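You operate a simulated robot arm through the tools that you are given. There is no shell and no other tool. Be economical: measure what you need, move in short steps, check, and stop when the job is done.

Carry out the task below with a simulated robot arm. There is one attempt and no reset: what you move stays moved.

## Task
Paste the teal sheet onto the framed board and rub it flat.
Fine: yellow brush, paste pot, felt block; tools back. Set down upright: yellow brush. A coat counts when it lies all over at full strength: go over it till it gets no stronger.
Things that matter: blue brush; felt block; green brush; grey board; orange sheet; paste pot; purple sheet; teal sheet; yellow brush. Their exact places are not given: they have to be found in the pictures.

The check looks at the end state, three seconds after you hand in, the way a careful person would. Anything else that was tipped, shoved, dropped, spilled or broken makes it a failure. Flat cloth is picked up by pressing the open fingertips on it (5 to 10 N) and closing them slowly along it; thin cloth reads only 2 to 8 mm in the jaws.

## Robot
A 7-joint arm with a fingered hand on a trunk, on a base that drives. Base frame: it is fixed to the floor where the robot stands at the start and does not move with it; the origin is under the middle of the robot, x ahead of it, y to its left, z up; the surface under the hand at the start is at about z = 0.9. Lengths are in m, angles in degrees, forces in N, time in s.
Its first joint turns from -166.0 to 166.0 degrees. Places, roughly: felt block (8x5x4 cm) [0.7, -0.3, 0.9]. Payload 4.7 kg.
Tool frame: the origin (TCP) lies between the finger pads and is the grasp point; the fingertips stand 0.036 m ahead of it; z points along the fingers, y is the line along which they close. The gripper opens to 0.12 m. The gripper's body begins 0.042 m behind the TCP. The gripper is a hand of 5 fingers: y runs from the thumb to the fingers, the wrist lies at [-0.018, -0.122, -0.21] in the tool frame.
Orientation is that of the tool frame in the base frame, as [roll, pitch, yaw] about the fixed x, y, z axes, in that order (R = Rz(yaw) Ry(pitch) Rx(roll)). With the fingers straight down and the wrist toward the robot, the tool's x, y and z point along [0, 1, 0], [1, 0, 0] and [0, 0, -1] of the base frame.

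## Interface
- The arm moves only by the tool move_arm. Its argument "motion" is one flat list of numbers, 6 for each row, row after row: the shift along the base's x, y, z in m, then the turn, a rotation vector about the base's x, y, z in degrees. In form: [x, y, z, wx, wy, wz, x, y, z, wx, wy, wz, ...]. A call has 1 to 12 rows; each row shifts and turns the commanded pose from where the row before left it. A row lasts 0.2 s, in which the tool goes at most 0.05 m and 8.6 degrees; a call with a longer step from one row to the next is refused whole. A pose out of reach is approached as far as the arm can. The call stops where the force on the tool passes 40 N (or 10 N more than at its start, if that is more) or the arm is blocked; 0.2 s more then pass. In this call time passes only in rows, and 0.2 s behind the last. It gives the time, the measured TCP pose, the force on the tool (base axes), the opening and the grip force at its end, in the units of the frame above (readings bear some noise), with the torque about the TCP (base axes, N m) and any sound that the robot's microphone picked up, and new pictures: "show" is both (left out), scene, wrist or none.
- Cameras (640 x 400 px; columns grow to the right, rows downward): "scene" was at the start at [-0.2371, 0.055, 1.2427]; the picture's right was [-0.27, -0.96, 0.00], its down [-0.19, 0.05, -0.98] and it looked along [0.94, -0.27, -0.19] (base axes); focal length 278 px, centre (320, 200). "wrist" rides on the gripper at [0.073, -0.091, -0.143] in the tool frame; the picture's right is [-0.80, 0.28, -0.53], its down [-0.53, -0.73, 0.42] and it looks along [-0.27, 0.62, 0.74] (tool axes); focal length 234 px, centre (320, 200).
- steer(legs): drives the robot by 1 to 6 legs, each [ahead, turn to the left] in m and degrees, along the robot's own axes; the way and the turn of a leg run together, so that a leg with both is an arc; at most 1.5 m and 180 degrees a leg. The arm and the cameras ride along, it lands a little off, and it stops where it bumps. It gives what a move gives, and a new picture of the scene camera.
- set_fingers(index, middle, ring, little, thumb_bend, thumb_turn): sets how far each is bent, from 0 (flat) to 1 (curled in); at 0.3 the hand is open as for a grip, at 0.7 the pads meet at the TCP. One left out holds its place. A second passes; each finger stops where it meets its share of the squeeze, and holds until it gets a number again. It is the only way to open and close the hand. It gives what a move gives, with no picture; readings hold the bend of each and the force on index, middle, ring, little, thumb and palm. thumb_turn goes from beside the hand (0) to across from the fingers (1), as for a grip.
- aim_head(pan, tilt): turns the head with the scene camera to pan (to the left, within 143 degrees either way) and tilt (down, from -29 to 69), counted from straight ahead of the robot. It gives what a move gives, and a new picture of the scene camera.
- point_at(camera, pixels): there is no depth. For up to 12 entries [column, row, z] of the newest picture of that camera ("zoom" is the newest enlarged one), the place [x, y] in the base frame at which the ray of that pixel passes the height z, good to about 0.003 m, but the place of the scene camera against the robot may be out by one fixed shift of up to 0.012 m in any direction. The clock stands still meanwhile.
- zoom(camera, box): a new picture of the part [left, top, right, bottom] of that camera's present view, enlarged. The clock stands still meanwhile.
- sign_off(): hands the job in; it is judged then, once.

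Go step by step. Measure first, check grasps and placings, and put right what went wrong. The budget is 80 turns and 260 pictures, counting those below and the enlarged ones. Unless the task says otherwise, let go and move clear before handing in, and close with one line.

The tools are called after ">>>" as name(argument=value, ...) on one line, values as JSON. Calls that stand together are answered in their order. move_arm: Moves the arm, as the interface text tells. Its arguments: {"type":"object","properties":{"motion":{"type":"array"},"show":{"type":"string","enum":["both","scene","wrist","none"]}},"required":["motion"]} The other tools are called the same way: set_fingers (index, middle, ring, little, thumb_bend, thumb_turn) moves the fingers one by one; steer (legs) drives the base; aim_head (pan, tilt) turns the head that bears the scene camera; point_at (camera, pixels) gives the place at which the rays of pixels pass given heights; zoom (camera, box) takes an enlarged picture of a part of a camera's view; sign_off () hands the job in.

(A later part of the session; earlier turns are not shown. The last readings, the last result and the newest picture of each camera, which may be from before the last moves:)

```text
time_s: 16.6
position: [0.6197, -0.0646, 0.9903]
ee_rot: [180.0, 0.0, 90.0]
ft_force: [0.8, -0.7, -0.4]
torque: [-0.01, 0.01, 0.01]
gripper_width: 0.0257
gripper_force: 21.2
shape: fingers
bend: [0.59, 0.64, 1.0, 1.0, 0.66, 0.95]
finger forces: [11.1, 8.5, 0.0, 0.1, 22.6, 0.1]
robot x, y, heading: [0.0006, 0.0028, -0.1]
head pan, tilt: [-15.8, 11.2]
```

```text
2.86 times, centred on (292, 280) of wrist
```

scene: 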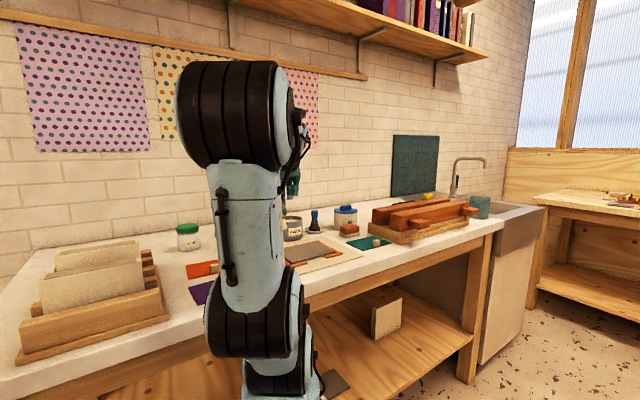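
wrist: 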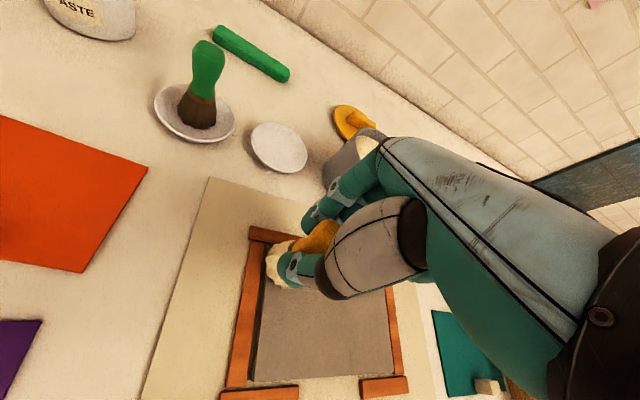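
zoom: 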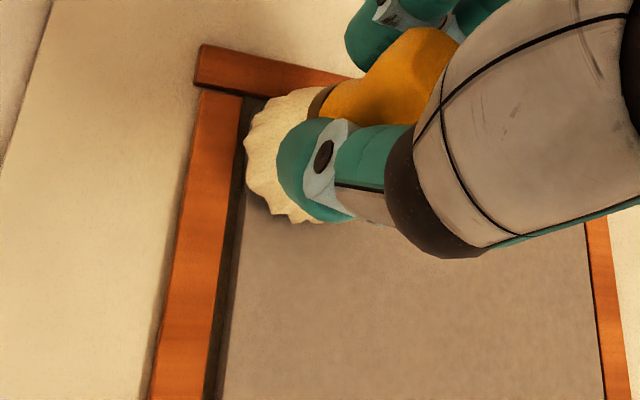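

Shadow is close under the bristles; no contact yet. Shift slightly inward and lower more.

>>> move_arm(motion=[0.001, -0.004, -0.003, 0, 0, 0], show="none")

>>> move_arm(motion=[0, 0, -0.003, 0, 0, 0], show="none")

>>> move_arm(motion=[0, 0, -0.002, 0, 0, 0], show="wrist")

>>> zoom(camera="wrist", box=[180, 210, 404, 350])

```text
time_s: 17.0
position: [0.6225, -0.069, 0.9896]
ee_rot: [179.6, 0.0, 90.0]
ft_force: [-0.7, 5.8, 16.3]
torque: [0.17, -0.15, 0.09]
gripper_width: 0.0254
gripper_force: 25.8
shape: fingers
bend: [0.6, 0.64, 1.0, 1.0, 0.66, 0.94]
finger forces: [10.8, 12.7, 0.0, 0.0, 27.2, 0.1]
robot x, y, heading: [-0.002, 0.0034, 0.2]
head pan, tilt: [-15.8, 11.2]
```

```text
time_s: 17.4
position: [0.6206, -0.0688, 0.9877]
ee_rot: [179.5, 0.1, 90.0]
ft_force: [-1.3, 5.7, 40.4]
torque: [0.32, -0.63, 0.12]
gripper_width: 0.0256
gripper_force: 37.2
shape: fingers
bend: [0.6, 0.64, 1.0, 1.0, 0.66, 0.94]
finger forces: [25.4, 18.8, 0.0, 0.1, 30.5, 0.0]
robot x, y, heading: [0.0017, -0.0032, -0.2]
head pan, tilt: [-15.8, 11.2]
```

```text
time_s: 17.8
position: [0.6226, -0.0692, 0.9882]
ee_rot: [179.2, 0.1, 89.9]
ft_force: [-2.6, 2.3, 13.6]
torque: [0.07, -0.07, 0.02]
gripper_width: 0.0256
gripper_force: 25.5
shape: fingers
bend: [0.6, 0.64, 1.0, 1.0, 0.67, 0.94]
finger forces: [11.8, 13.1, 0.1, 0.0, 26.8, 0.1]
robot x, y, heading: [-0.0006, 0.003, 0.0]
head pan, tilt: [-15.8, 11.2]
stopped in row 1: the force on the tool passed its limit at 54 N (the readings are from after the stop); the commanded pose is now the measured one
```

wrist: 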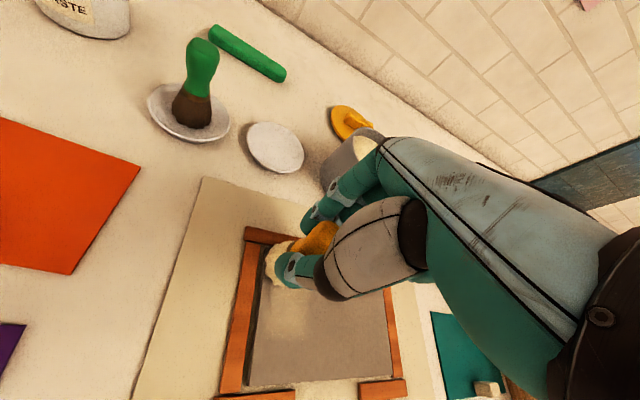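

```text
2.86 times, centred on (292, 280) of wrist
```

zoom: 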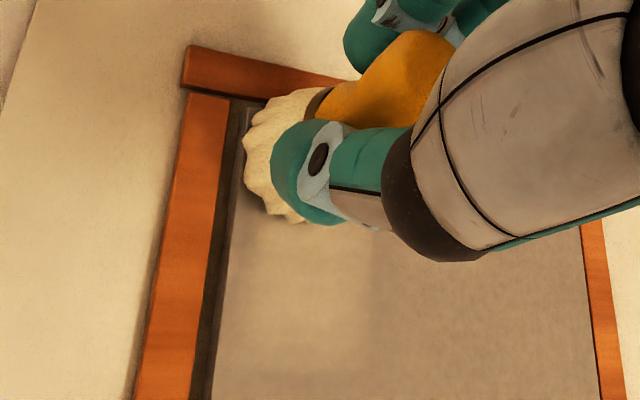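

Contact found at TCP z≈0.990 (light paste patch at zoom 300,270). First stroke along the far edge of the board to the right.

>>> move_arm(motion=[0.0099, -0.0273, 0.0005, 0, 0, 0, 0.0099, -0.0273, 0, 0, 0, 0, 0.0099, -0.0273, 0, 0, 0, 0, 0.0099, -0.0273, 0, 0, 0, 0, -0.018, -0.0062, 0, 0, 0, 0, -0.0099, 0.0273, 0, 0, 0, 0, -0.0099, 0.0273, 0, 0, 0, 0, -0.0099, 0.0273, 0, 0, 0, 0, -0.0099, 0.0273, 0, 0, 0, 0], show="both")

>>> zoom(camera="wrist", box=[180, 210, 436, 370])

>>> zoom(camera="scene", box=[240, 200, 400, 300])

```text
time_s: 19.8
position: [0.6022, -0.0773, 0.989]
ee_rot: [179.4, 0.0, 89.8]
ft_force: [2.1, -7.7, 23.3]
torque: [-0.39, -0.68, -0.19]
gripper_width: 0.0256
gripper_force: 34.2
shape: fingers
bend: [0.59, 0.63, 1.0, 1.0, 0.67, 0.94]
finger forces: [26.3, 19.6, 0.0, 0.0, 22.1, 0.0]
robot x, y, heading: [-0.0015, 0.0027, -0.2]
head pan, tilt: [-15.8, 11.2]
```

scene: 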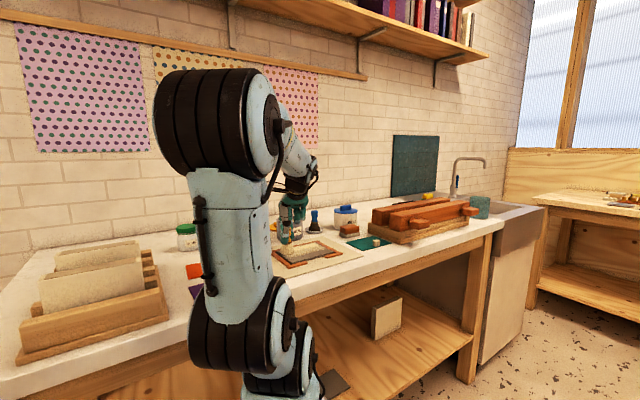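
wrist: 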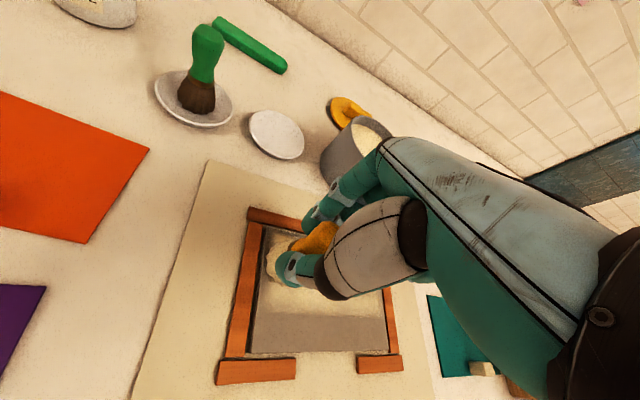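

```text
2.50 times, centred on (308, 290) of wrist
```

zoom: 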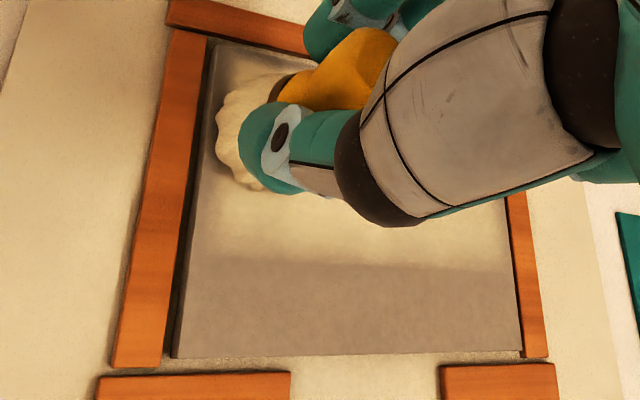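

```text
4.00 times, centred on (320, 250) of scene
```

zoom: 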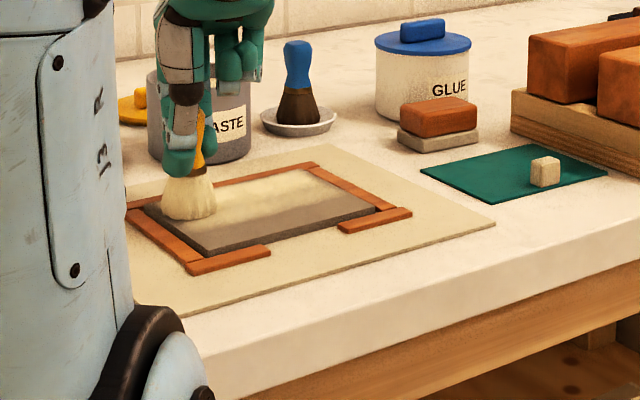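

The stroke deposits paste well (cream band, zoom 350,220); edges need slightly wider strokes. Continuing toward the near side.

>>> move_arm(motion=[-0.0027, 0.0075, 0.0007, 0, 0, 0, -0.018, -0.0062, 0, 0, 0, 0, 0.009, -0.0249, 0, 0, 0, 0, 0.009, -0.0249, 0, 0, 0, 0, 0.009, -0.0249, 0, 0, 0, 0, 0.009, -0.0249, 0, 0, 0, 0, 0.009, -0.0249, 0, 0, 0, 0, -0.018, -0.0062, 0, 0, 0, 0, -0.0112, 0.0311, 0, 0, 0, 0, -0.0112, 0.0311, 0, 0, 0, 0, -0.0112, 0.0311, 0, 0, 0, 0, -0.0112, 0.0311, 0, 0, 0, 0], show="both")

>>> zoom(camera="wrist", box=[180, 210, 436, 370])

>>> zoom(camera="scene", box=[240, 200, 400, 300])

```text
time_s: 22.4
position: [0.5659, -0.0823, 0.9888]
ee_rot: [179.2, 0.3, 89.9]
ft_force: [4.0, -9.9, 37.7]
torque: [-0.46, -1.06, -0.22]
gripper_width: 0.0259
gripper_force: 40.9
shape: fingers
bend: [0.58, 0.63, 1.0, 1.0, 0.67, 0.94]
finger forces: [35.8, 23.9, 0.0, 0.0, 21.2, 0.0]
robot x, y, heading: [-0.0001, -0.0001, 0.2]
head pan, tilt: [-15.8, 11.2]
```

scene: 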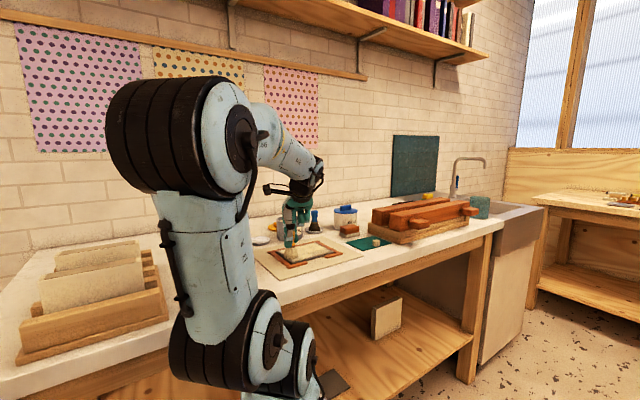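
wrist: 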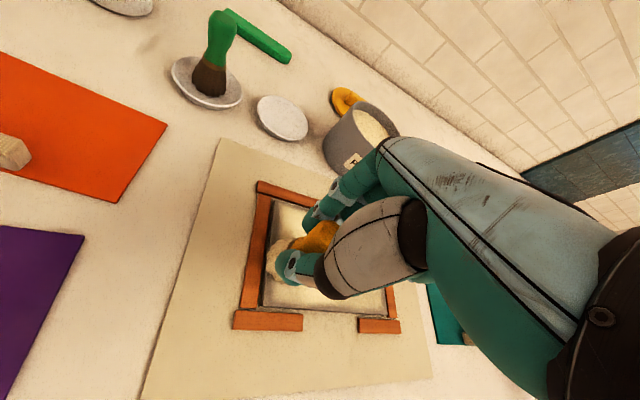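

```text
2.50 times, centred on (308, 290) of wrist
```

zoom: 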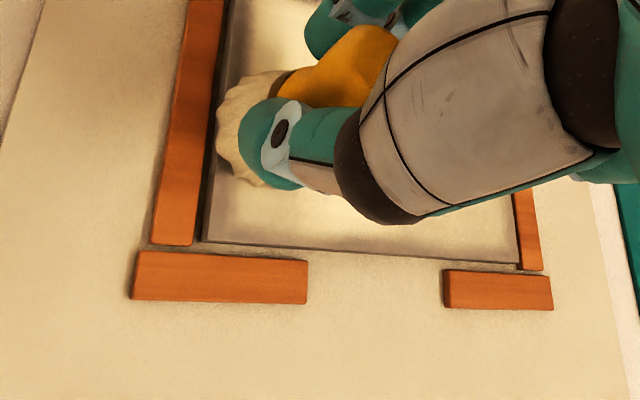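

```text
4.00 times, centred on (320, 250) of scene
```

zoom: 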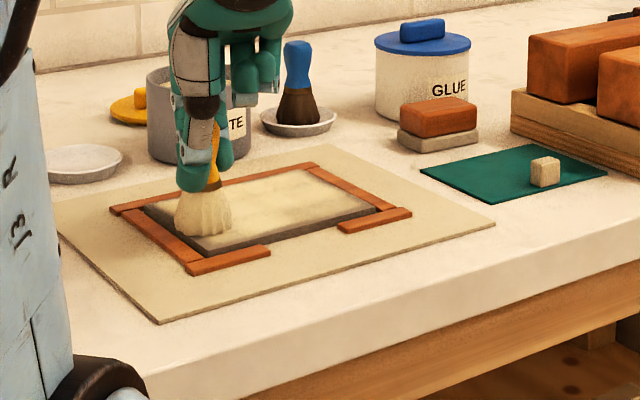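

Force reached 38 N; I'll ease up 1.5 mm, do the last near-edge pass, then lift to inspect.

>>> move_arm(motion=[-0.0198, -0.0068, 0.002, 0, 0, 0, 0.009, -0.0249, 0, 0, 0, 0, 0.009, -0.0249, 0, 0, 0, 0, 0.009, -0.0249, 0, 0, 0, 0, 0.009, -0.0249, 0, 0, 0, 0, 0.009, -0.0249, 0, 0, 0, 0, 0, 0, 0.03, 0, 0, 0, 0.02, 0.02, 0.04, 0, 0, 0, 0.04, 0, 0.03, 0, 0, 0, 0.045, 0, 0.01, 0, 0, 0], show="both")

>>> zoom(camera="scene", box=[240, 200, 400, 300])

>>> zoom(camera="wrist", box=[100, 250, 340, 400])

```text
time_s: 24.6
position: [0.6979, -0.1951, 1.103]
ee_rot: [179.4, 0.1, 90.0]
ft_force: [0.9, -0.3, -0.3]
torque: [-0.01, -0.04, 0.01]
gripper_width: 0.0255
gripper_force: 20.8
shape: fingers
bend: [0.59, 0.63, 1.0, 1.0, 0.68, 0.94]
finger forces: [11.9, 8.7, 0.0, 0.0, 20.2, 0.0]
robot x, y, heading: [-0.0006, -0.0018, -0.2]
head pan, tilt: [-15.8, 11.2]
```

scene: 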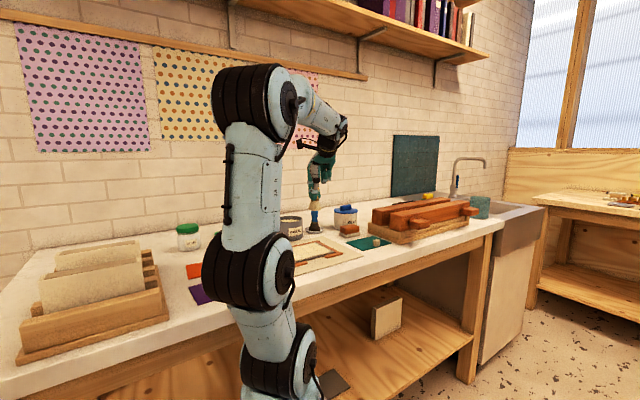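
wrist: 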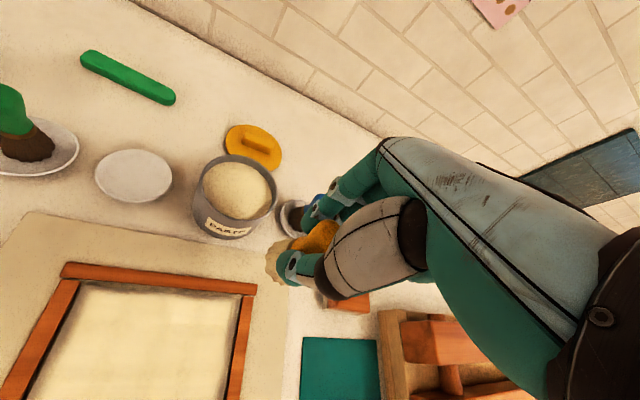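

```text
4.00 times, centred on (320, 250) of scene
```

zoom: 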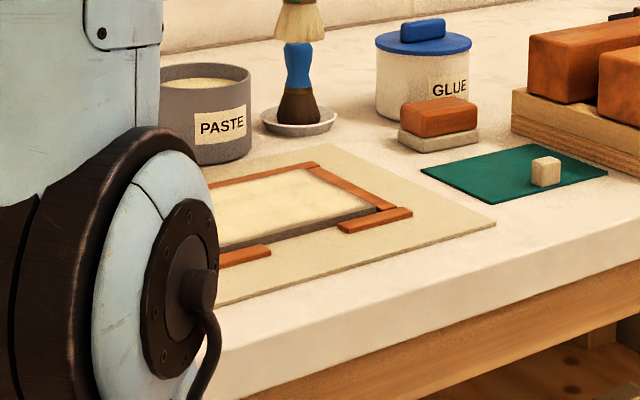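

```text
2.67 times, centred on (220, 325) of wrist
```

zoom: 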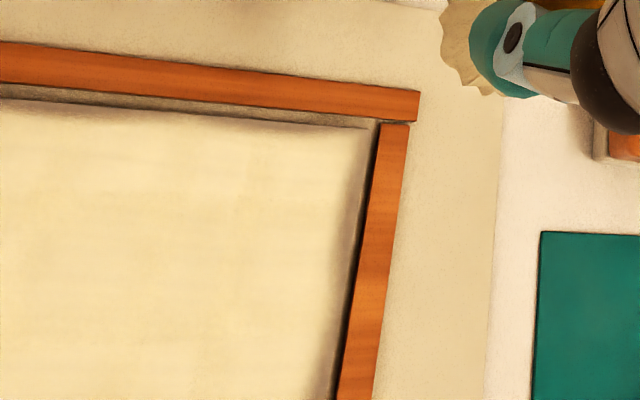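

Coat nearly full but fades at far and right edges (zoom 250,125 and 350,250). Re-dipping for a second coat.

>>> move_arm(motion=[0.03, 0.027, 0, 0, 0, 0, 0.03, 0.027, 0, 0, 0, 0, 0.024, 0.026, 0, 0, 0, 0, 0, 0, -0.03, 0, 0, 0, 0, 0, -0.022, 0, 0, 0, 0, 0, -0.012, 0, 0, 0, 0.004, 0.006, 0.002, 0, 0, 0, -0.008, -0.012, 0, 0, 0, 0, 0.004, 0.006, 0.012, 0, 0, 0, 0, 0, 0.02, 0, 0, 0, 0, 0, 0.03, 0, 0, 0, 0, 0, 0, 0, 0, 0], show="wrist")

>>> zoom(camera="wrist", box=[180, 190, 404, 330])

```text
time_s: 27.2
position: [0.7776, -0.1109, 1.103]
ee_rot: [179.3, 0.1, 90.0]
ft_force: [-0.4, -0.7, -0.5]
torque: [0.04, -0.01, -0.02]
gripper_width: 0.0254
gripper_force: 20.3
shape: fingers
bend: [0.59, 0.63, 1.0, 1.0, 0.68, 0.94]
finger forces: [11.6, 8.9, 0.1, 0.0, 19.7, 0.1]
robot x, y, heading: [-0.0014, 0.0013, -0.2]
head pan, tilt: [-15.8, 11.2]
```

wrist: 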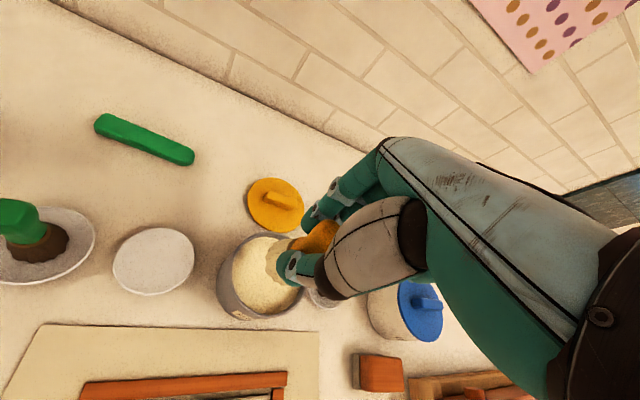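

```text
2.86 times, centred on (292, 260) of wrist
```

zoom: 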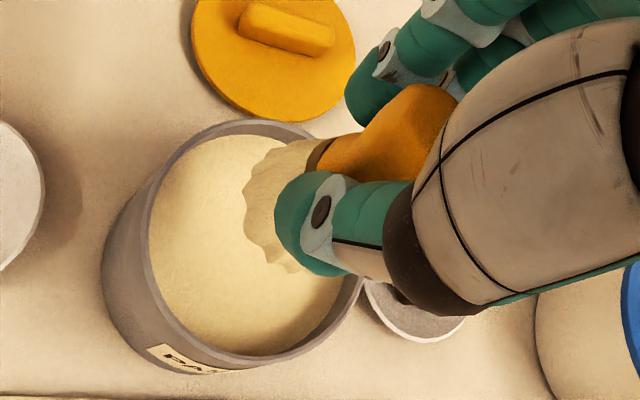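

Reloaded. Moving over the far-left corner, closer to the edge, and down to near contact.

>>> move_arm(motion=[-0.038, 0.0128, 0, 0, 0, 0, -0.038, 0.0128, 0, 0, 0, 0, -0.038, 0.0128, 0, 0, 0, 0, -0.0376, 0.0126, 0, 0, 0, 0, 0, 0, -0.04, 0, 0, 0, 0, 0, -0.04, 0, 0, 0, 0, 0, -0.025, 0, 0, 0, 0, 0, -0.007, 0, 0, 0], show="wrist")

>>> zoom(camera="wrist", box=[180, 210, 436, 370])

```text
time_s: 29.0
position: [0.6273, -0.0606, 0.9897]
ee_rot: [179.4, 0.1, 90.0]
ft_force: [-1.5, 2.5, 6.6]
torque: [0.01, -0.04, 0.02]
gripper_width: 0.0258
gripper_force: 21.6
shape: fingers
bend: [0.59, 0.63, 1.0, 1.0, 0.68, 0.94]
finger forces: [10.3, 12.4, 0.0, 0.0, 21.1, 0.1]
robot x, y, heading: [0.001, -0.0032, -0.0]
head pan, tilt: [-15.8, 11.2]
```

wrist: 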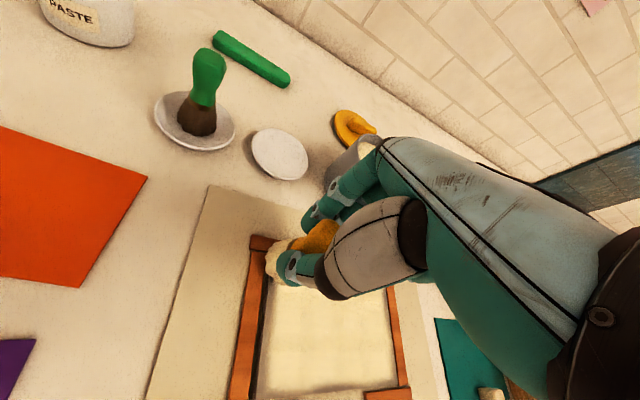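

```text
2.50 times, centred on (308, 290) of wrist
```

zoom: 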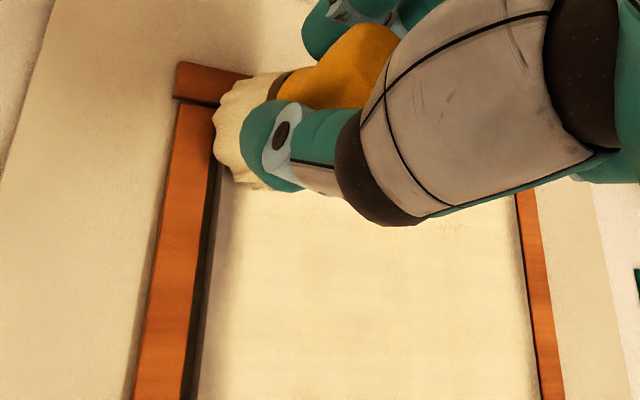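

Light contact (6.6 N) at the corner. Going around the perimeter: far edge, right edge, near edge.

>>> move_arm(motion=[0.0088, -0.0245, -0.0005, 0, 0, 0, 0.0088, -0.0245, 0, 0, 0, 0, 0.0088, -0.0245, 0, 0, 0, 0, 0.0088, -0.0245, 0, 0, 0, 0, 0.0088, -0.0245, 0, 0, 0, 0, -0.0274, -0.0094, 0, 0, 0, 0, -0.0274, -0.0094, 0, 0, 0, 0, -0.0274, -0.0094, 0, 0, 0, 0, -0.01105, 0.0306, 0.0005, 0, 0, 0, -0.01105, 0.0306, 0, 0, 0, 0, -0.01105, 0.0306, 0, 0, 0, 0, -0.01105, 0.0306, 0, 0, 0, 0], show="both")

>>> zoom(camera="wrist", box=[180, 180, 436, 340])

>>> zoom(camera="scene", box=[240, 200, 400, 300])

```text
time_s: 31.6
position: [0.5451, -0.0888, 0.9888]
ee_rot: [179.4, 0.1, 89.8]
ft_force: [0.7, -4.1, 13.6]
torque: [-0.28, -0.35, -0.1]
gripper_width: 0.0259
gripper_force: 28.3
shape: fingers
bend: [0.59, 0.63, 1.0, 1.0, 0.68, 0.94]
finger forces: [18.5, 17.8, 0.1, 0.0, 21.0, 0.1]
robot x, y, heading: [-0.0011, 0.0004, 0.1]
head pan, tilt: [-15.8, 11.2]
```

scene: 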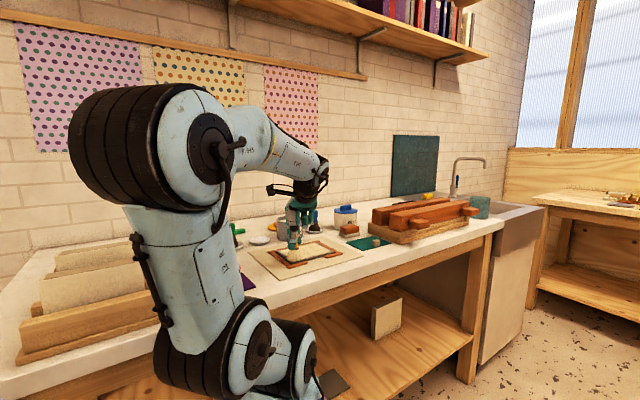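
wrist: 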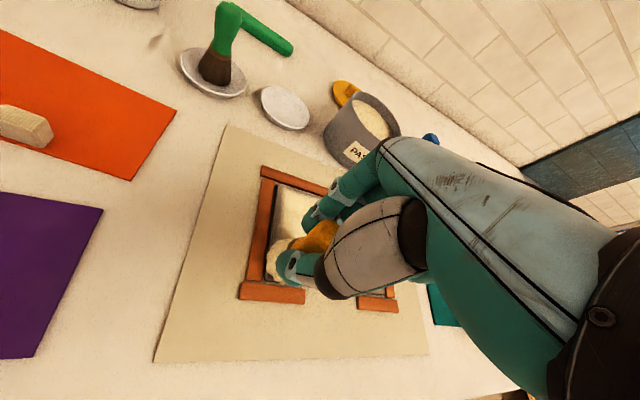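

```text
2.50 times, centred on (308, 260) of wrist
```

zoom: 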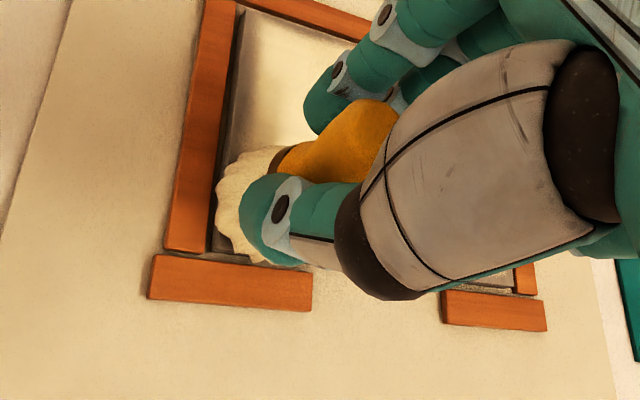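

```text
4.00 times, centred on (320, 250) of scene
```

zoom: 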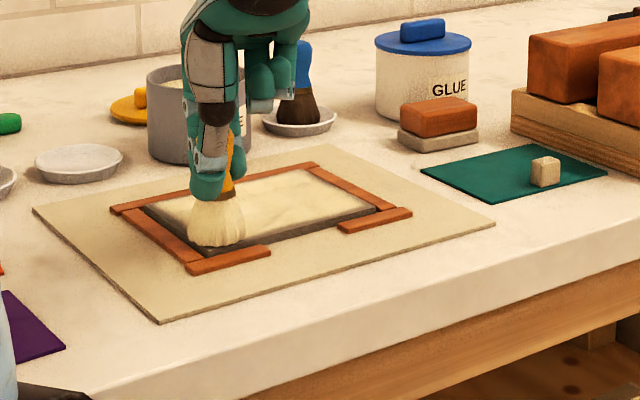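

Left strip (zoom 232,110) still lighter-coated; going up the left edge slightly further left, then interior passes.

>>> move_arm(motion=[0.0257, 0.0141, 0, 0, 0, 0, 0.0274, 0.0094, 0, 0, 0, 0, 0.0274, 0.0094, 0, 0, 0, 0, -0.0189, -0.0065, 0, 0, 0, 0, 0.01105, -0.0306, 0, 0, 0, 0, 0.01105, -0.0306, 0, 0, 0, 0, 0.01105, -0.0306, 0, 0, 0, 0, 0.01105, -0.0306, 0, 0, 0, 0, -0.0208, -0.0072, 0, 0, 0, 0, -0.0136, 0.0377, 0.0005, 0, 0, 0, -0.0136, 0.0377, 0, 0, 0, 0, -0.0136, 0.0377, 0, 0, 0, 0], show="none")

>>> move_arm(motion=[-0.0222, 0.0002, 0.0007, 0, 0, 0, 0.0136, -0.0377, 0, 0, 0, 0, 0.0136, -0.0377, 0, 0, 0, 0, 0.0136, -0.0377, 0, 0, 0, 0, 0, 0, 0.03, 0, 0, 0, 0.02, 0, 0.03, 0, 0, 0, 0.03, -0.02, 0.03, 0, 0, 0, 0.045, -0.005, 0.02, 0, 0, 0], show="both")

>>> zoom(camera="wrist", box=[0, 250, 240, 400])

>>> zoom(camera="scene", box=[240, 200, 400, 300])

```text
time_s: 34.2
position: [0.586, -0.0777, 0.9888]
ee_rot: [179.4, 0.2, 90.0]
ft_force: [-0.6, -1.3, 9.2]
torque: [-0.13, -0.18, -0.01]
gripper_width: 0.0257
gripper_force: 24.6
shape: fingers
bend: [0.59, 0.63, 1.0, 1.0, 0.68, 0.94]
finger forces: [13.9, 15.2, 0.0, 0.0, 20.3, 0.0]
robot x, y, heading: [0.0017, 0.001, -0.2]
head pan, tilt: [-15.8, 11.2]
```

```text
time_s: 36.0
position: [0.7024, -0.2146, 1.1029]
ee_rot: [179.3, 0.1, 90.1]
ft_force: [-0.7, 0.1, 0.8]
torque: [-0.04, -0.01, 0.0]
gripper_width: 0.0252
gripper_force: 19.0
shape: fingers
bend: [0.59, 0.64, 1.0, 1.0, 0.68, 0.94]
finger forces: [12.6, 7.2, 0.0, 0.0, 19.2, 0.0]
robot x, y, heading: [-0.0005, 0.001, -0.0]
head pan, tilt: [-15.8, 11.2]
```

scene: 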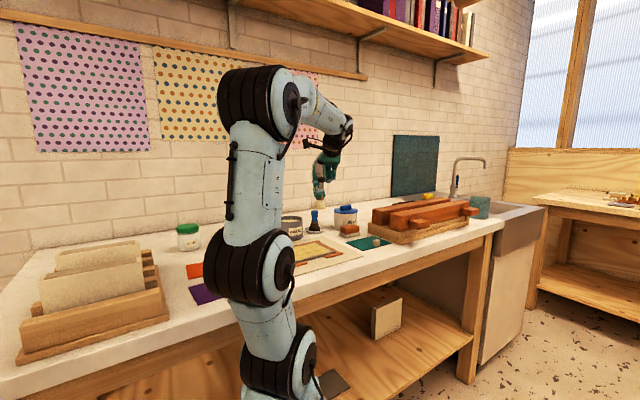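
wrist: 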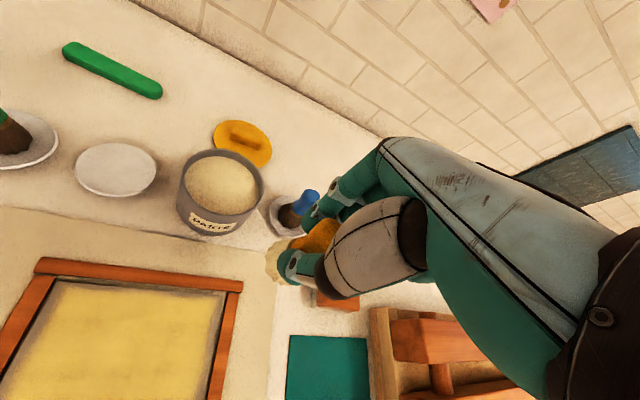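

```text
2.67 times, centred on (120, 325) of wrist
```

zoom: 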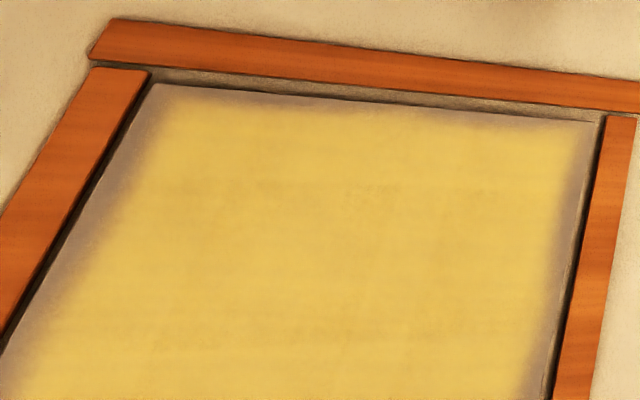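

```text
4.00 times, centred on (320, 250) of scene
```

zoom: 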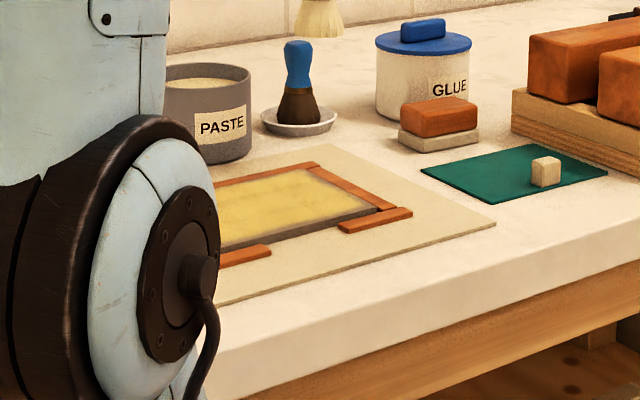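

Centre is now a deep coat, but 5–10 mm margins at left, far and right remain weaker. Re-dip, then run the perimeter closer to the edges.

>>> move_arm(motion=[0.026, 0.034, 0, 0, 0, 0, 0.026, 0.034, 0, 0, 0, 0, 0.025, 0.033, 0, 0, 0, 0, 0, 0, -0.03, 0, 0, 0, 0, 0, -0.022, 0, 0, 0, 0, 0, -0.012, 0, 0, 0, 0.004, 0.006, 0.002, 0, 0, 0, -0.008, -0.012, 0, 0, 0, 0, 0.004, 0.006, 0.012, 0, 0, 0, 0, 0, 0.02, 0, 0, 0, 0, 0, 0.03, 0, 0, 0, 0, 0, 0, 0, 0, 0], show="none")

>>> move_arm(motion=[-0.0375, 0.0152, 0, 0, 0, 0, -0.0375, 0.0152, 0, 0, 0, 0, -0.0375, 0.0152, 0, 0, 0, 0, -0.0375, 0.0151, 0, 0, 0, 0, 0, 0, -0.04, 0, 0, 0, 0, 0, -0.04, 0, 0, 0, 0, 0, -0.025, 0, 0, 0, 0, 0, -0.007, 0, 0, 0], show="wrist")

>>> zoom(camera="wrist", box=[180, 210, 436, 370])

```text
time_s: 38.6
position: [0.7824, -0.118, 1.0974]
ee_rot: [179.4, 0.1, 89.8]
ft_force: [0.3, 0.3, -1.3]
torque: [0.02, -0.04, 0.01]
gripper_width: 0.0251
gripper_force: 20.0
shape: fingers
bend: [0.59, 0.65, 1.0, 1.0, 0.68, 0.94]
finger forces: [13.2, 7.5, 0.1, 0.0, 19.3, 0.1]
robot x, y, heading: [0.0006, 0.001, -0.2]
head pan, tilt: [-15.8, 11.2]
```

```text
time_s: 40.4
position: [0.6307, -0.057, 0.988]
ee_rot: [179.2, 0.2, 90.0]
ft_force: [-0.1, 0.8, 8.1]
torque: [-0.04, -0.08, 0.01]
gripper_width: 0.0256
gripper_force: 22.9
shape: fingers
bend: [0.59, 0.65, 1.0, 1.0, 0.68, 0.94]
finger forces: [12.5, 13.7, 0.1, 0.1, 20.8, 0.0]
robot x, y, heading: [-0.0006, 0.0026, -0.4]
head pan, tilt: [-15.8, 11.2]
```

wrist: 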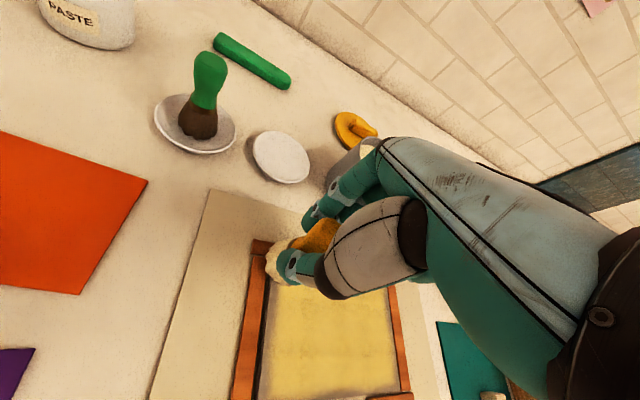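

```text
2.50 times, centred on (308, 290) of wrist
```

zoom: 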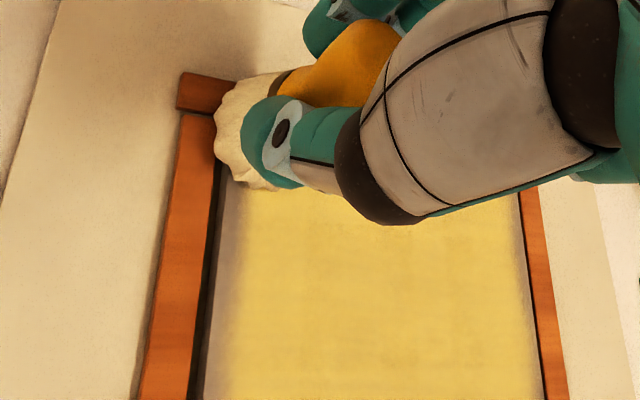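

Contact 8 N at the corner. Shift 5 mm left and run the perimeter: far, right, near edges.

>>> move_arm(motion=[-0.0014, 0.005, 0, 0, 0, 0, 0.0099, -0.0275, 0, 0, 0, 0, 0.0099, -0.0275, 0, 0, 0, 0, 0.0099, -0.0275, 0, 0, 0, 0, 0.0099, -0.0275, 0, 0, 0, 0, 0.0099, -0.0275, 0, 0, 0, 0, -0.0315, -0.0108, 0, 0, 0, 0, -0.0315, -0.0108, 0, 0, 0, 0, -0.0315, -0.0108, 0, 0, 0, 0, -0.0164, 0.0455, 0, 0, 0, 0, -0.0164, 0.0455, 0, 0, 0, 0, -0.0164, 0.0455, 0, 0, 0, 0], show="both")

>>> zoom(camera="wrist", box=[180, 180, 436, 340])

>>> zoom(camera="scene", box=[240, 200, 400, 300])

```text
time_s: 42.2
position: [0.6155, -0.2109, 0.9899]
ee_rot: [178.9, 0.2, 89.9]
ft_force: [-0.7, 0.3, 6.7]
torque: [0.03, -0.09, -0.01]
gripper_width: 0.0261
gripper_force: 25.2
shape: fingers
bend: [0.58, 0.65, 1.0, 1.0, 0.69, 0.93]
finger forces: [14.4, 13.4, 0.0, 0.0, 21.8, 0.0]
robot x, y, heading: [0.0017, 0.0018, 0.0]
head pan, tilt: [-15.8, 11.2]
stopped in row 9: the force on the tool passed its limit at 41 N (the readings are from after the stop); the commanded pose is now the measured one
```

scene: 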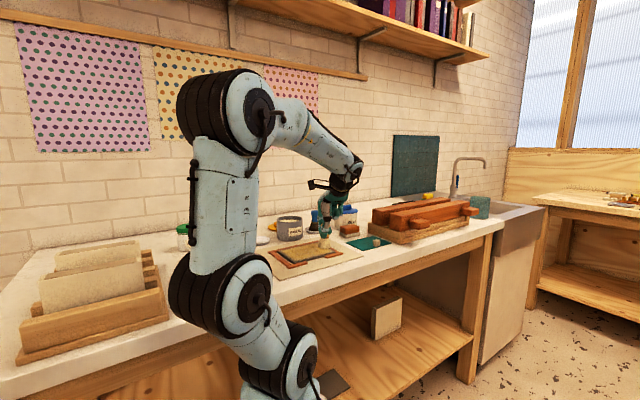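
wrist: 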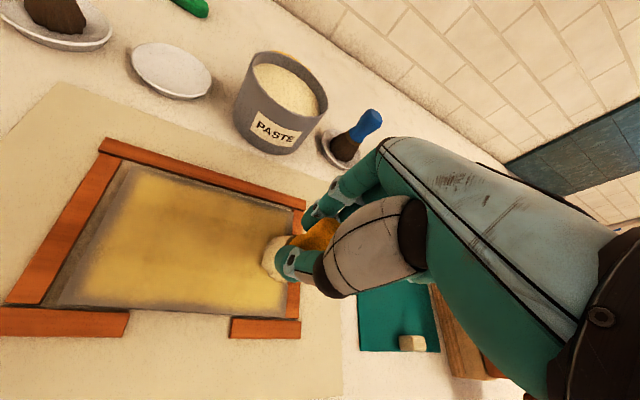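

```text
2.50 times, centred on (308, 260) of wrist
```

zoom: 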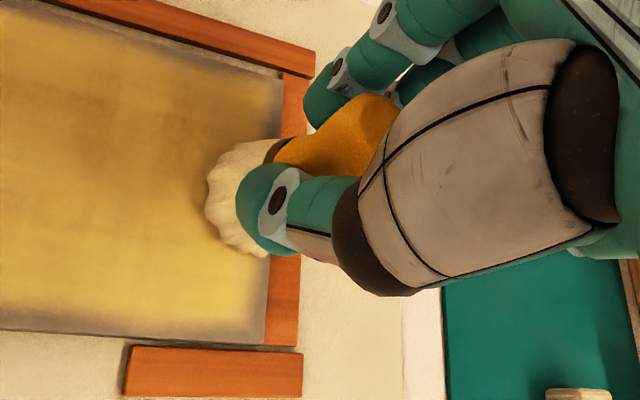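

```text
4.00 times, centred on (320, 250) of scene
```

zoom: 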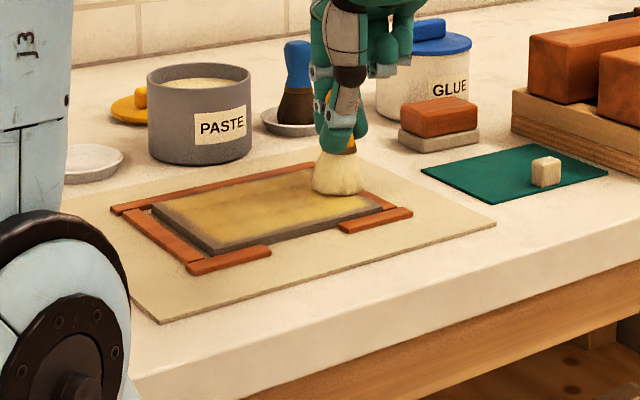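

The stroke stopped by force at the right edge; the left and near margins are still grey. I'll measure actual board corners, coat limits and bristle position now.

>>> point_at(camera="wrist", pixels=[[262, 260, 0.913], [277, 282, 0.913], [130, 166, 0.912], [295, 210, 0.912], [286, 318, 0.912], [60, 304, 0.912], [155, 180, 0.912], [90, 290, 0.912], [120, 148, 0.905], [42, 303, 0.905], [300, 215, 0.905]])

>>> zoom(camera="wrist", box=[0, 130, 304, 320])

```text
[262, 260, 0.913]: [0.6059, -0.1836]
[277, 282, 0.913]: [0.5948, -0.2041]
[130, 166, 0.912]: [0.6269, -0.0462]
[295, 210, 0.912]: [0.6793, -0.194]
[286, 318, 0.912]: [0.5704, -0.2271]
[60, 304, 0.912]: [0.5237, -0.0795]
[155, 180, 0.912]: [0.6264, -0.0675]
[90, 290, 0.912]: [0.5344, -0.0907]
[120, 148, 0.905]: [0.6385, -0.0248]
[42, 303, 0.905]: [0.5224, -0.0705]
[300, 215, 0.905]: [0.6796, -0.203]
```

```text
2.11 times, centred on (152, 225) of wrist
```

zoom: 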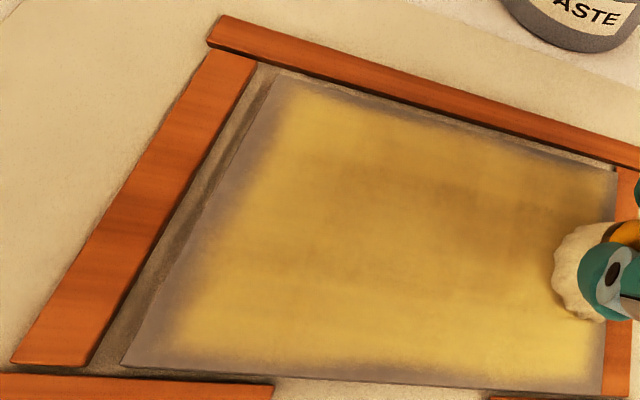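

The board has slid ~4 mm inside its frame to the right (still framed). Margins just need more passes; continuing slowly along right and near edges.

>>> move_arm(motion=[0.0017, -0.0047, 0, 0, 0, 0, -0.018, -0.0062, 0, 0, 0, 0, -0.018, -0.0062, 0, 0, 0, 0, -0.0054, 0.0149, 0, 0, 0, 0, -0.0054, 0.0149, 0, 0, 0, 0, -0.0054, 0.0149, 0, 0, 0, 0, -0.0054, 0.0149, 0, 0, 0, 0, -0.0054, 0.0149, 0, 0, 0, 0, -0.0054, 0.0149, 0, 0, 0, 0, -0.0054, 0.0149, 0, 0, 0, 0, -0.0054, 0.0149, 0, 0, 0, 0, -0.0054, 0.0149, 0, 0, 0, 0], show="wrist")

>>> zoom(camera="wrist", box=[180, 160, 436, 320])

```text
time_s: 44.9
position: [0.5321, -0.0921, 0.9878]
ee_rot: [179.2, 0.2, 89.9]
ft_force: [-0.2, -1.9, 4.9]
torque: [-0.17, -0.13, -0.04]
gripper_width: 0.0258
gripper_force: 26.5
shape: fingers
bend: [0.58, 0.65, 1.0, 1.0, 0.68, 0.93]
finger forces: [15.5, 16.5, 0.0, 0.1, 20.3, 0.0]
robot x, y, heading: [-0.0001, -0.0004, -0.1]
head pan, tilt: [-15.8, 11.2]
```

wrist: 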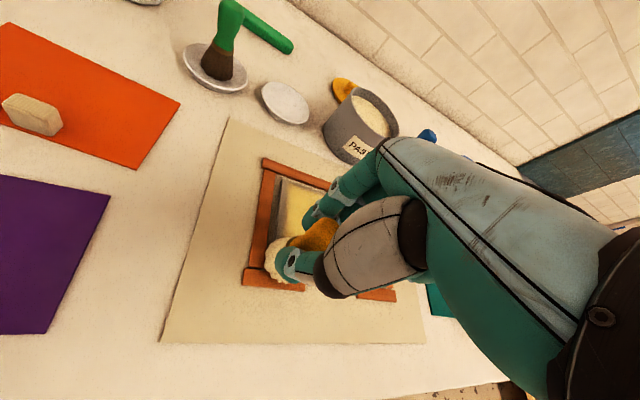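

```text
2.50 times, centred on (308, 240) of wrist
```

zoom: 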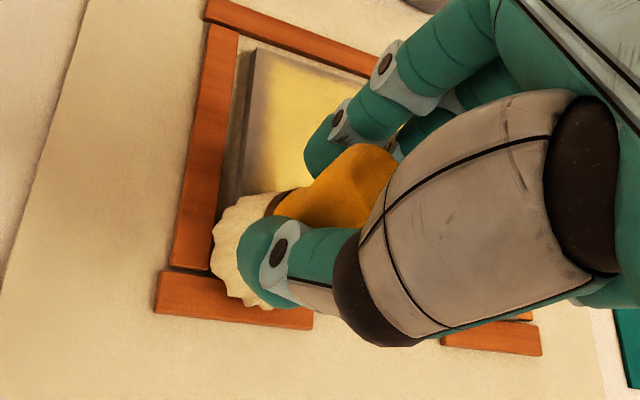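

Now slowly up and back down the left edge.

>>> move_arm(motion=[0.0142, 0.0049, -0.0003, 0, 0, 0, 0.0142, 0.0049, 0, 0, 0, 0, 0.0142, 0.0049, 0, 0, 0, 0, 0.0142, 0.0049, 0, 0, 0, 0, 0.0142, 0.0049, 0, 0, 0, 0, 0.0142, 0.0049, 0, 0, 0, 0, -0.0125, -0.0093, 0, 0, 0, 0, -0.0142, -0.0049, 0, 0, 0, 0, -0.0142, -0.0049, 0, 0, 0, 0, -0.0142, -0.0049, 0, 0, 0, 0, -0.0142, -0.0049, 0, 0, 0, 0], show="none")

>>> move_arm(motion=[0, 0, 0.03, 0, 0, 0, 0.01, -0.03, 0.03, 0, 0, 0, 0.03, -0.03, 0.03, 0, 0, 0, 0.035, -0.03, 0.02, 0, 0, 0, 0.035, -0.03, 0, 0, 0, 0, 0.03, -0.02, 0, 0, 0, 0], show="both")

>>> zoom(camera="wrist", box=[0, 230, 272, 400])

>>> zoom(camera="scene", box=[240, 200, 400, 300])

```text
time_s: 47.2
position: [0.5466, -0.0917, 0.9895]
ee_rot: [179.1, 0.3, 89.9]
ft_force: [4.2, 1.5, 12.0]
torque: [-0.13, -0.5, 0.09]
gripper_width: 0.0256
gripper_force: 28.4
shape: fingers
bend: [0.59, 0.64, 1.0, 1.0, 0.68, 0.94]
finger forces: [16.3, 20.9, 0.0, 0.0, 18.8, 0.0]
robot x, y, heading: [-0.0008, -0.0023, 0.1]
head pan, tilt: [-15.8, 11.2]
```

```text
refused: row 3 steps farther than a row can; nothing moved
```

```text
2.35 times, centred on (136, 315) of wrist
```

zoom: 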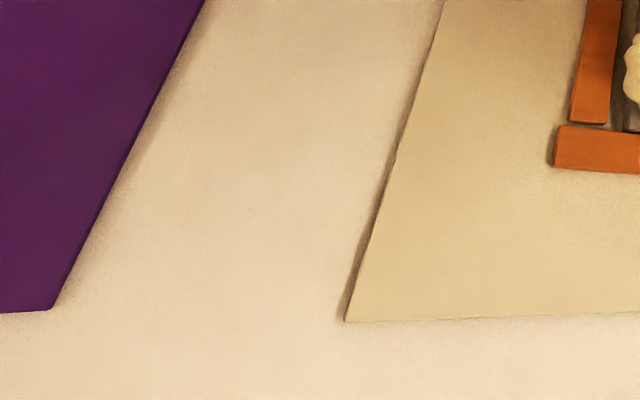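

```text
4.00 times, centred on (320, 250) of scene
```

zoom: 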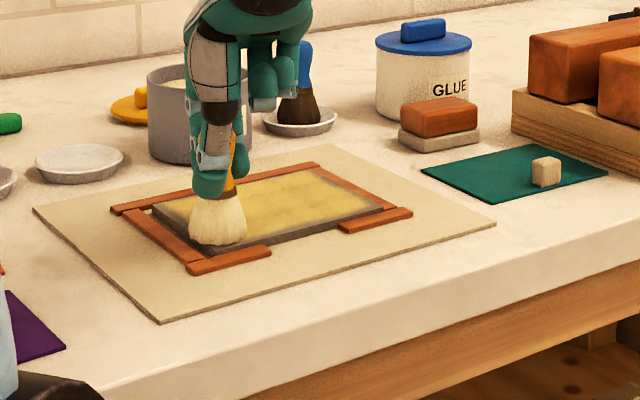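

Lifting in shorter steps to inspect the margins.

>>> move_arm(motion=[0, 0, 0.03, 0, 0, 0, 0.01, -0.02, 0.03, 0, 0, 0, 0.025, -0.03, 0.025, 0, 0, 0, 0.03, -0.03, 0.02, 0, 0, 0, 0.035, -0.03, 0, 0, 0, 0, 0.03, -0.02, 0, 0, 0, 0], show="wrist")

>>> zoom(camera="wrist", box=[0, 230, 272, 400])

```text
time_s: 48.6
position: [0.6775, -0.2232, 1.0952]
ee_rot: [179.0, 0.3, 89.9]
ft_force: [-0.4, -0.4, 1.0]
torque: [-0.07, -0.01, -0.01]
gripper_width: 0.026
gripper_force: 20.6
shape: fingers
bend: [0.59, 0.65, 1.0, 1.0, 0.68, 0.94]
finger forces: [12.4, 10.3, 0.1, 0.0, 18.6, 0.0]
robot x, y, heading: [-0.0009, 0.0018, 0.2]
head pan, tilt: [-15.8, 11.2]
```

wrist: 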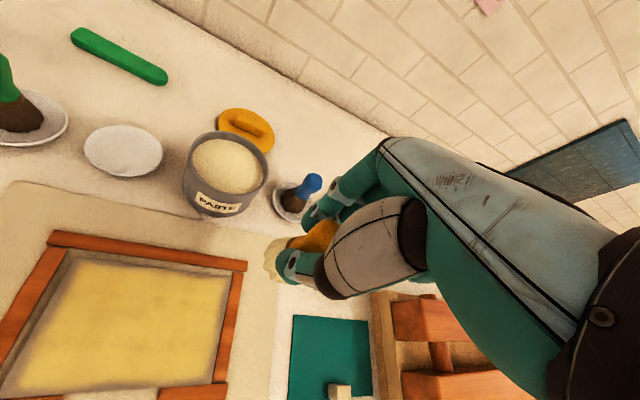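

```text
2.35 times, centred on (136, 315) of wrist
```

zoom: 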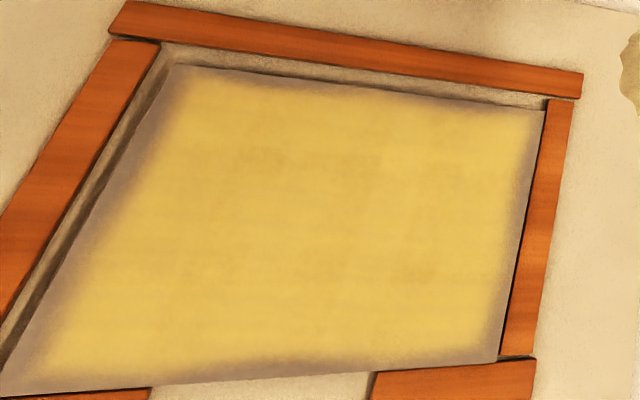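

The coated zone ends at a constant ~8 mm inset all round — exactly the sheet's size (14×9.5 cm) — and its colour no longer grows, so the coat is done. Returning the brush over its dish.

>>> move_arm(motion=[0.016, 0.044, 0, 0, 0, 0, 0.016, 0.044, 0, 0, 0, 0, 0.016, 0.044, 0, 0, 0, 0, 0.016, 0.044, 0, 0, 0, 0, 0.016, 0.044, 0, 0, 0, 0, 0, 0, -0.04, 0, 0, 0], show="both")

>>> zoom(camera="wrist", box=[180, 190, 404, 330])

```text
time_s: 50.0
position: [0.76, -0.0005, 1.0538]
ee_rot: [178.9, 0.3, 89.9]
ft_force: [0.4, -0.3, -0.9]
torque: [0.0, -0.03, 0.0]
gripper_width: 0.0259
gripper_force: 20.2
shape: fingers
bend: [0.59, 0.65, 1.0, 1.0, 0.68, 0.94]
finger forces: [12.3, 10.0, 0.1, 0.1, 18.4, 0.0]
robot x, y, heading: [0.0018, 0.0018, -0.1]
head pan, tilt: [-15.8, 11.2]
```

scene: 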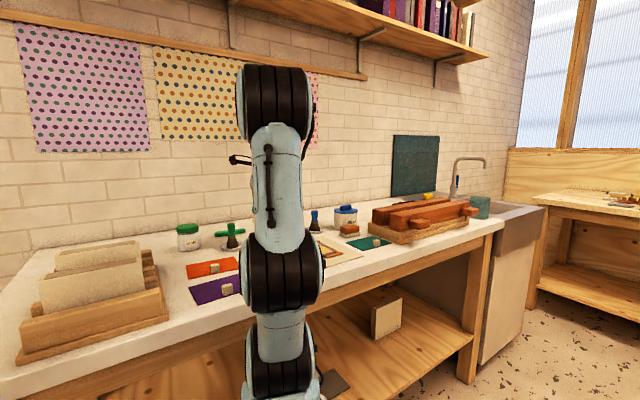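
wrist: 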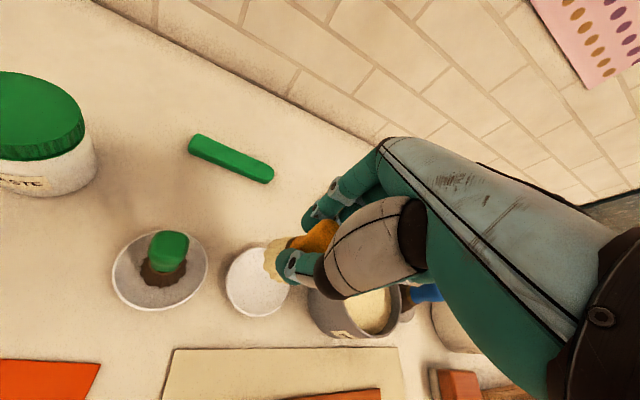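

```text
2.86 times, centred on (292, 260) of wrist
```

zoom: 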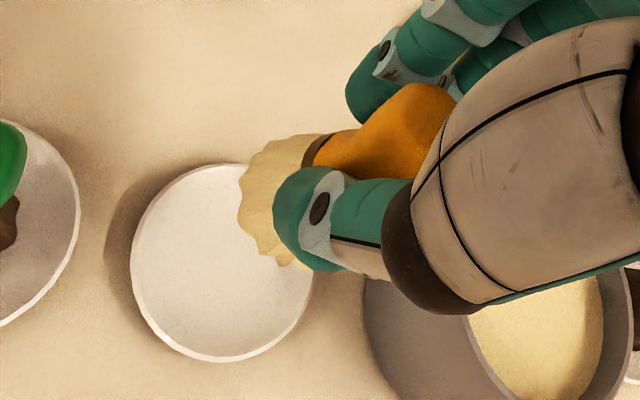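

Checking dish centre and bristle position against each other.

>>> point_at(camera="wrist", pixels=[[258, 282, 0.905], [226, 280, 0.912], [290, 285, 0.912], [253, 248, 0.912], [263, 262, 0.976], [281.5, 283.8, 0.976], [280, 240, 0.99]])

```text
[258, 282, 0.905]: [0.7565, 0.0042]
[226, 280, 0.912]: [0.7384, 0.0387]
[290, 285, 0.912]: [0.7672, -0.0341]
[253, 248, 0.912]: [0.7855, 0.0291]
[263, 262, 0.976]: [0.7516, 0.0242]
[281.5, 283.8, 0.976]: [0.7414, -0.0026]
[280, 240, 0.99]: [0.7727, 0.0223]
```

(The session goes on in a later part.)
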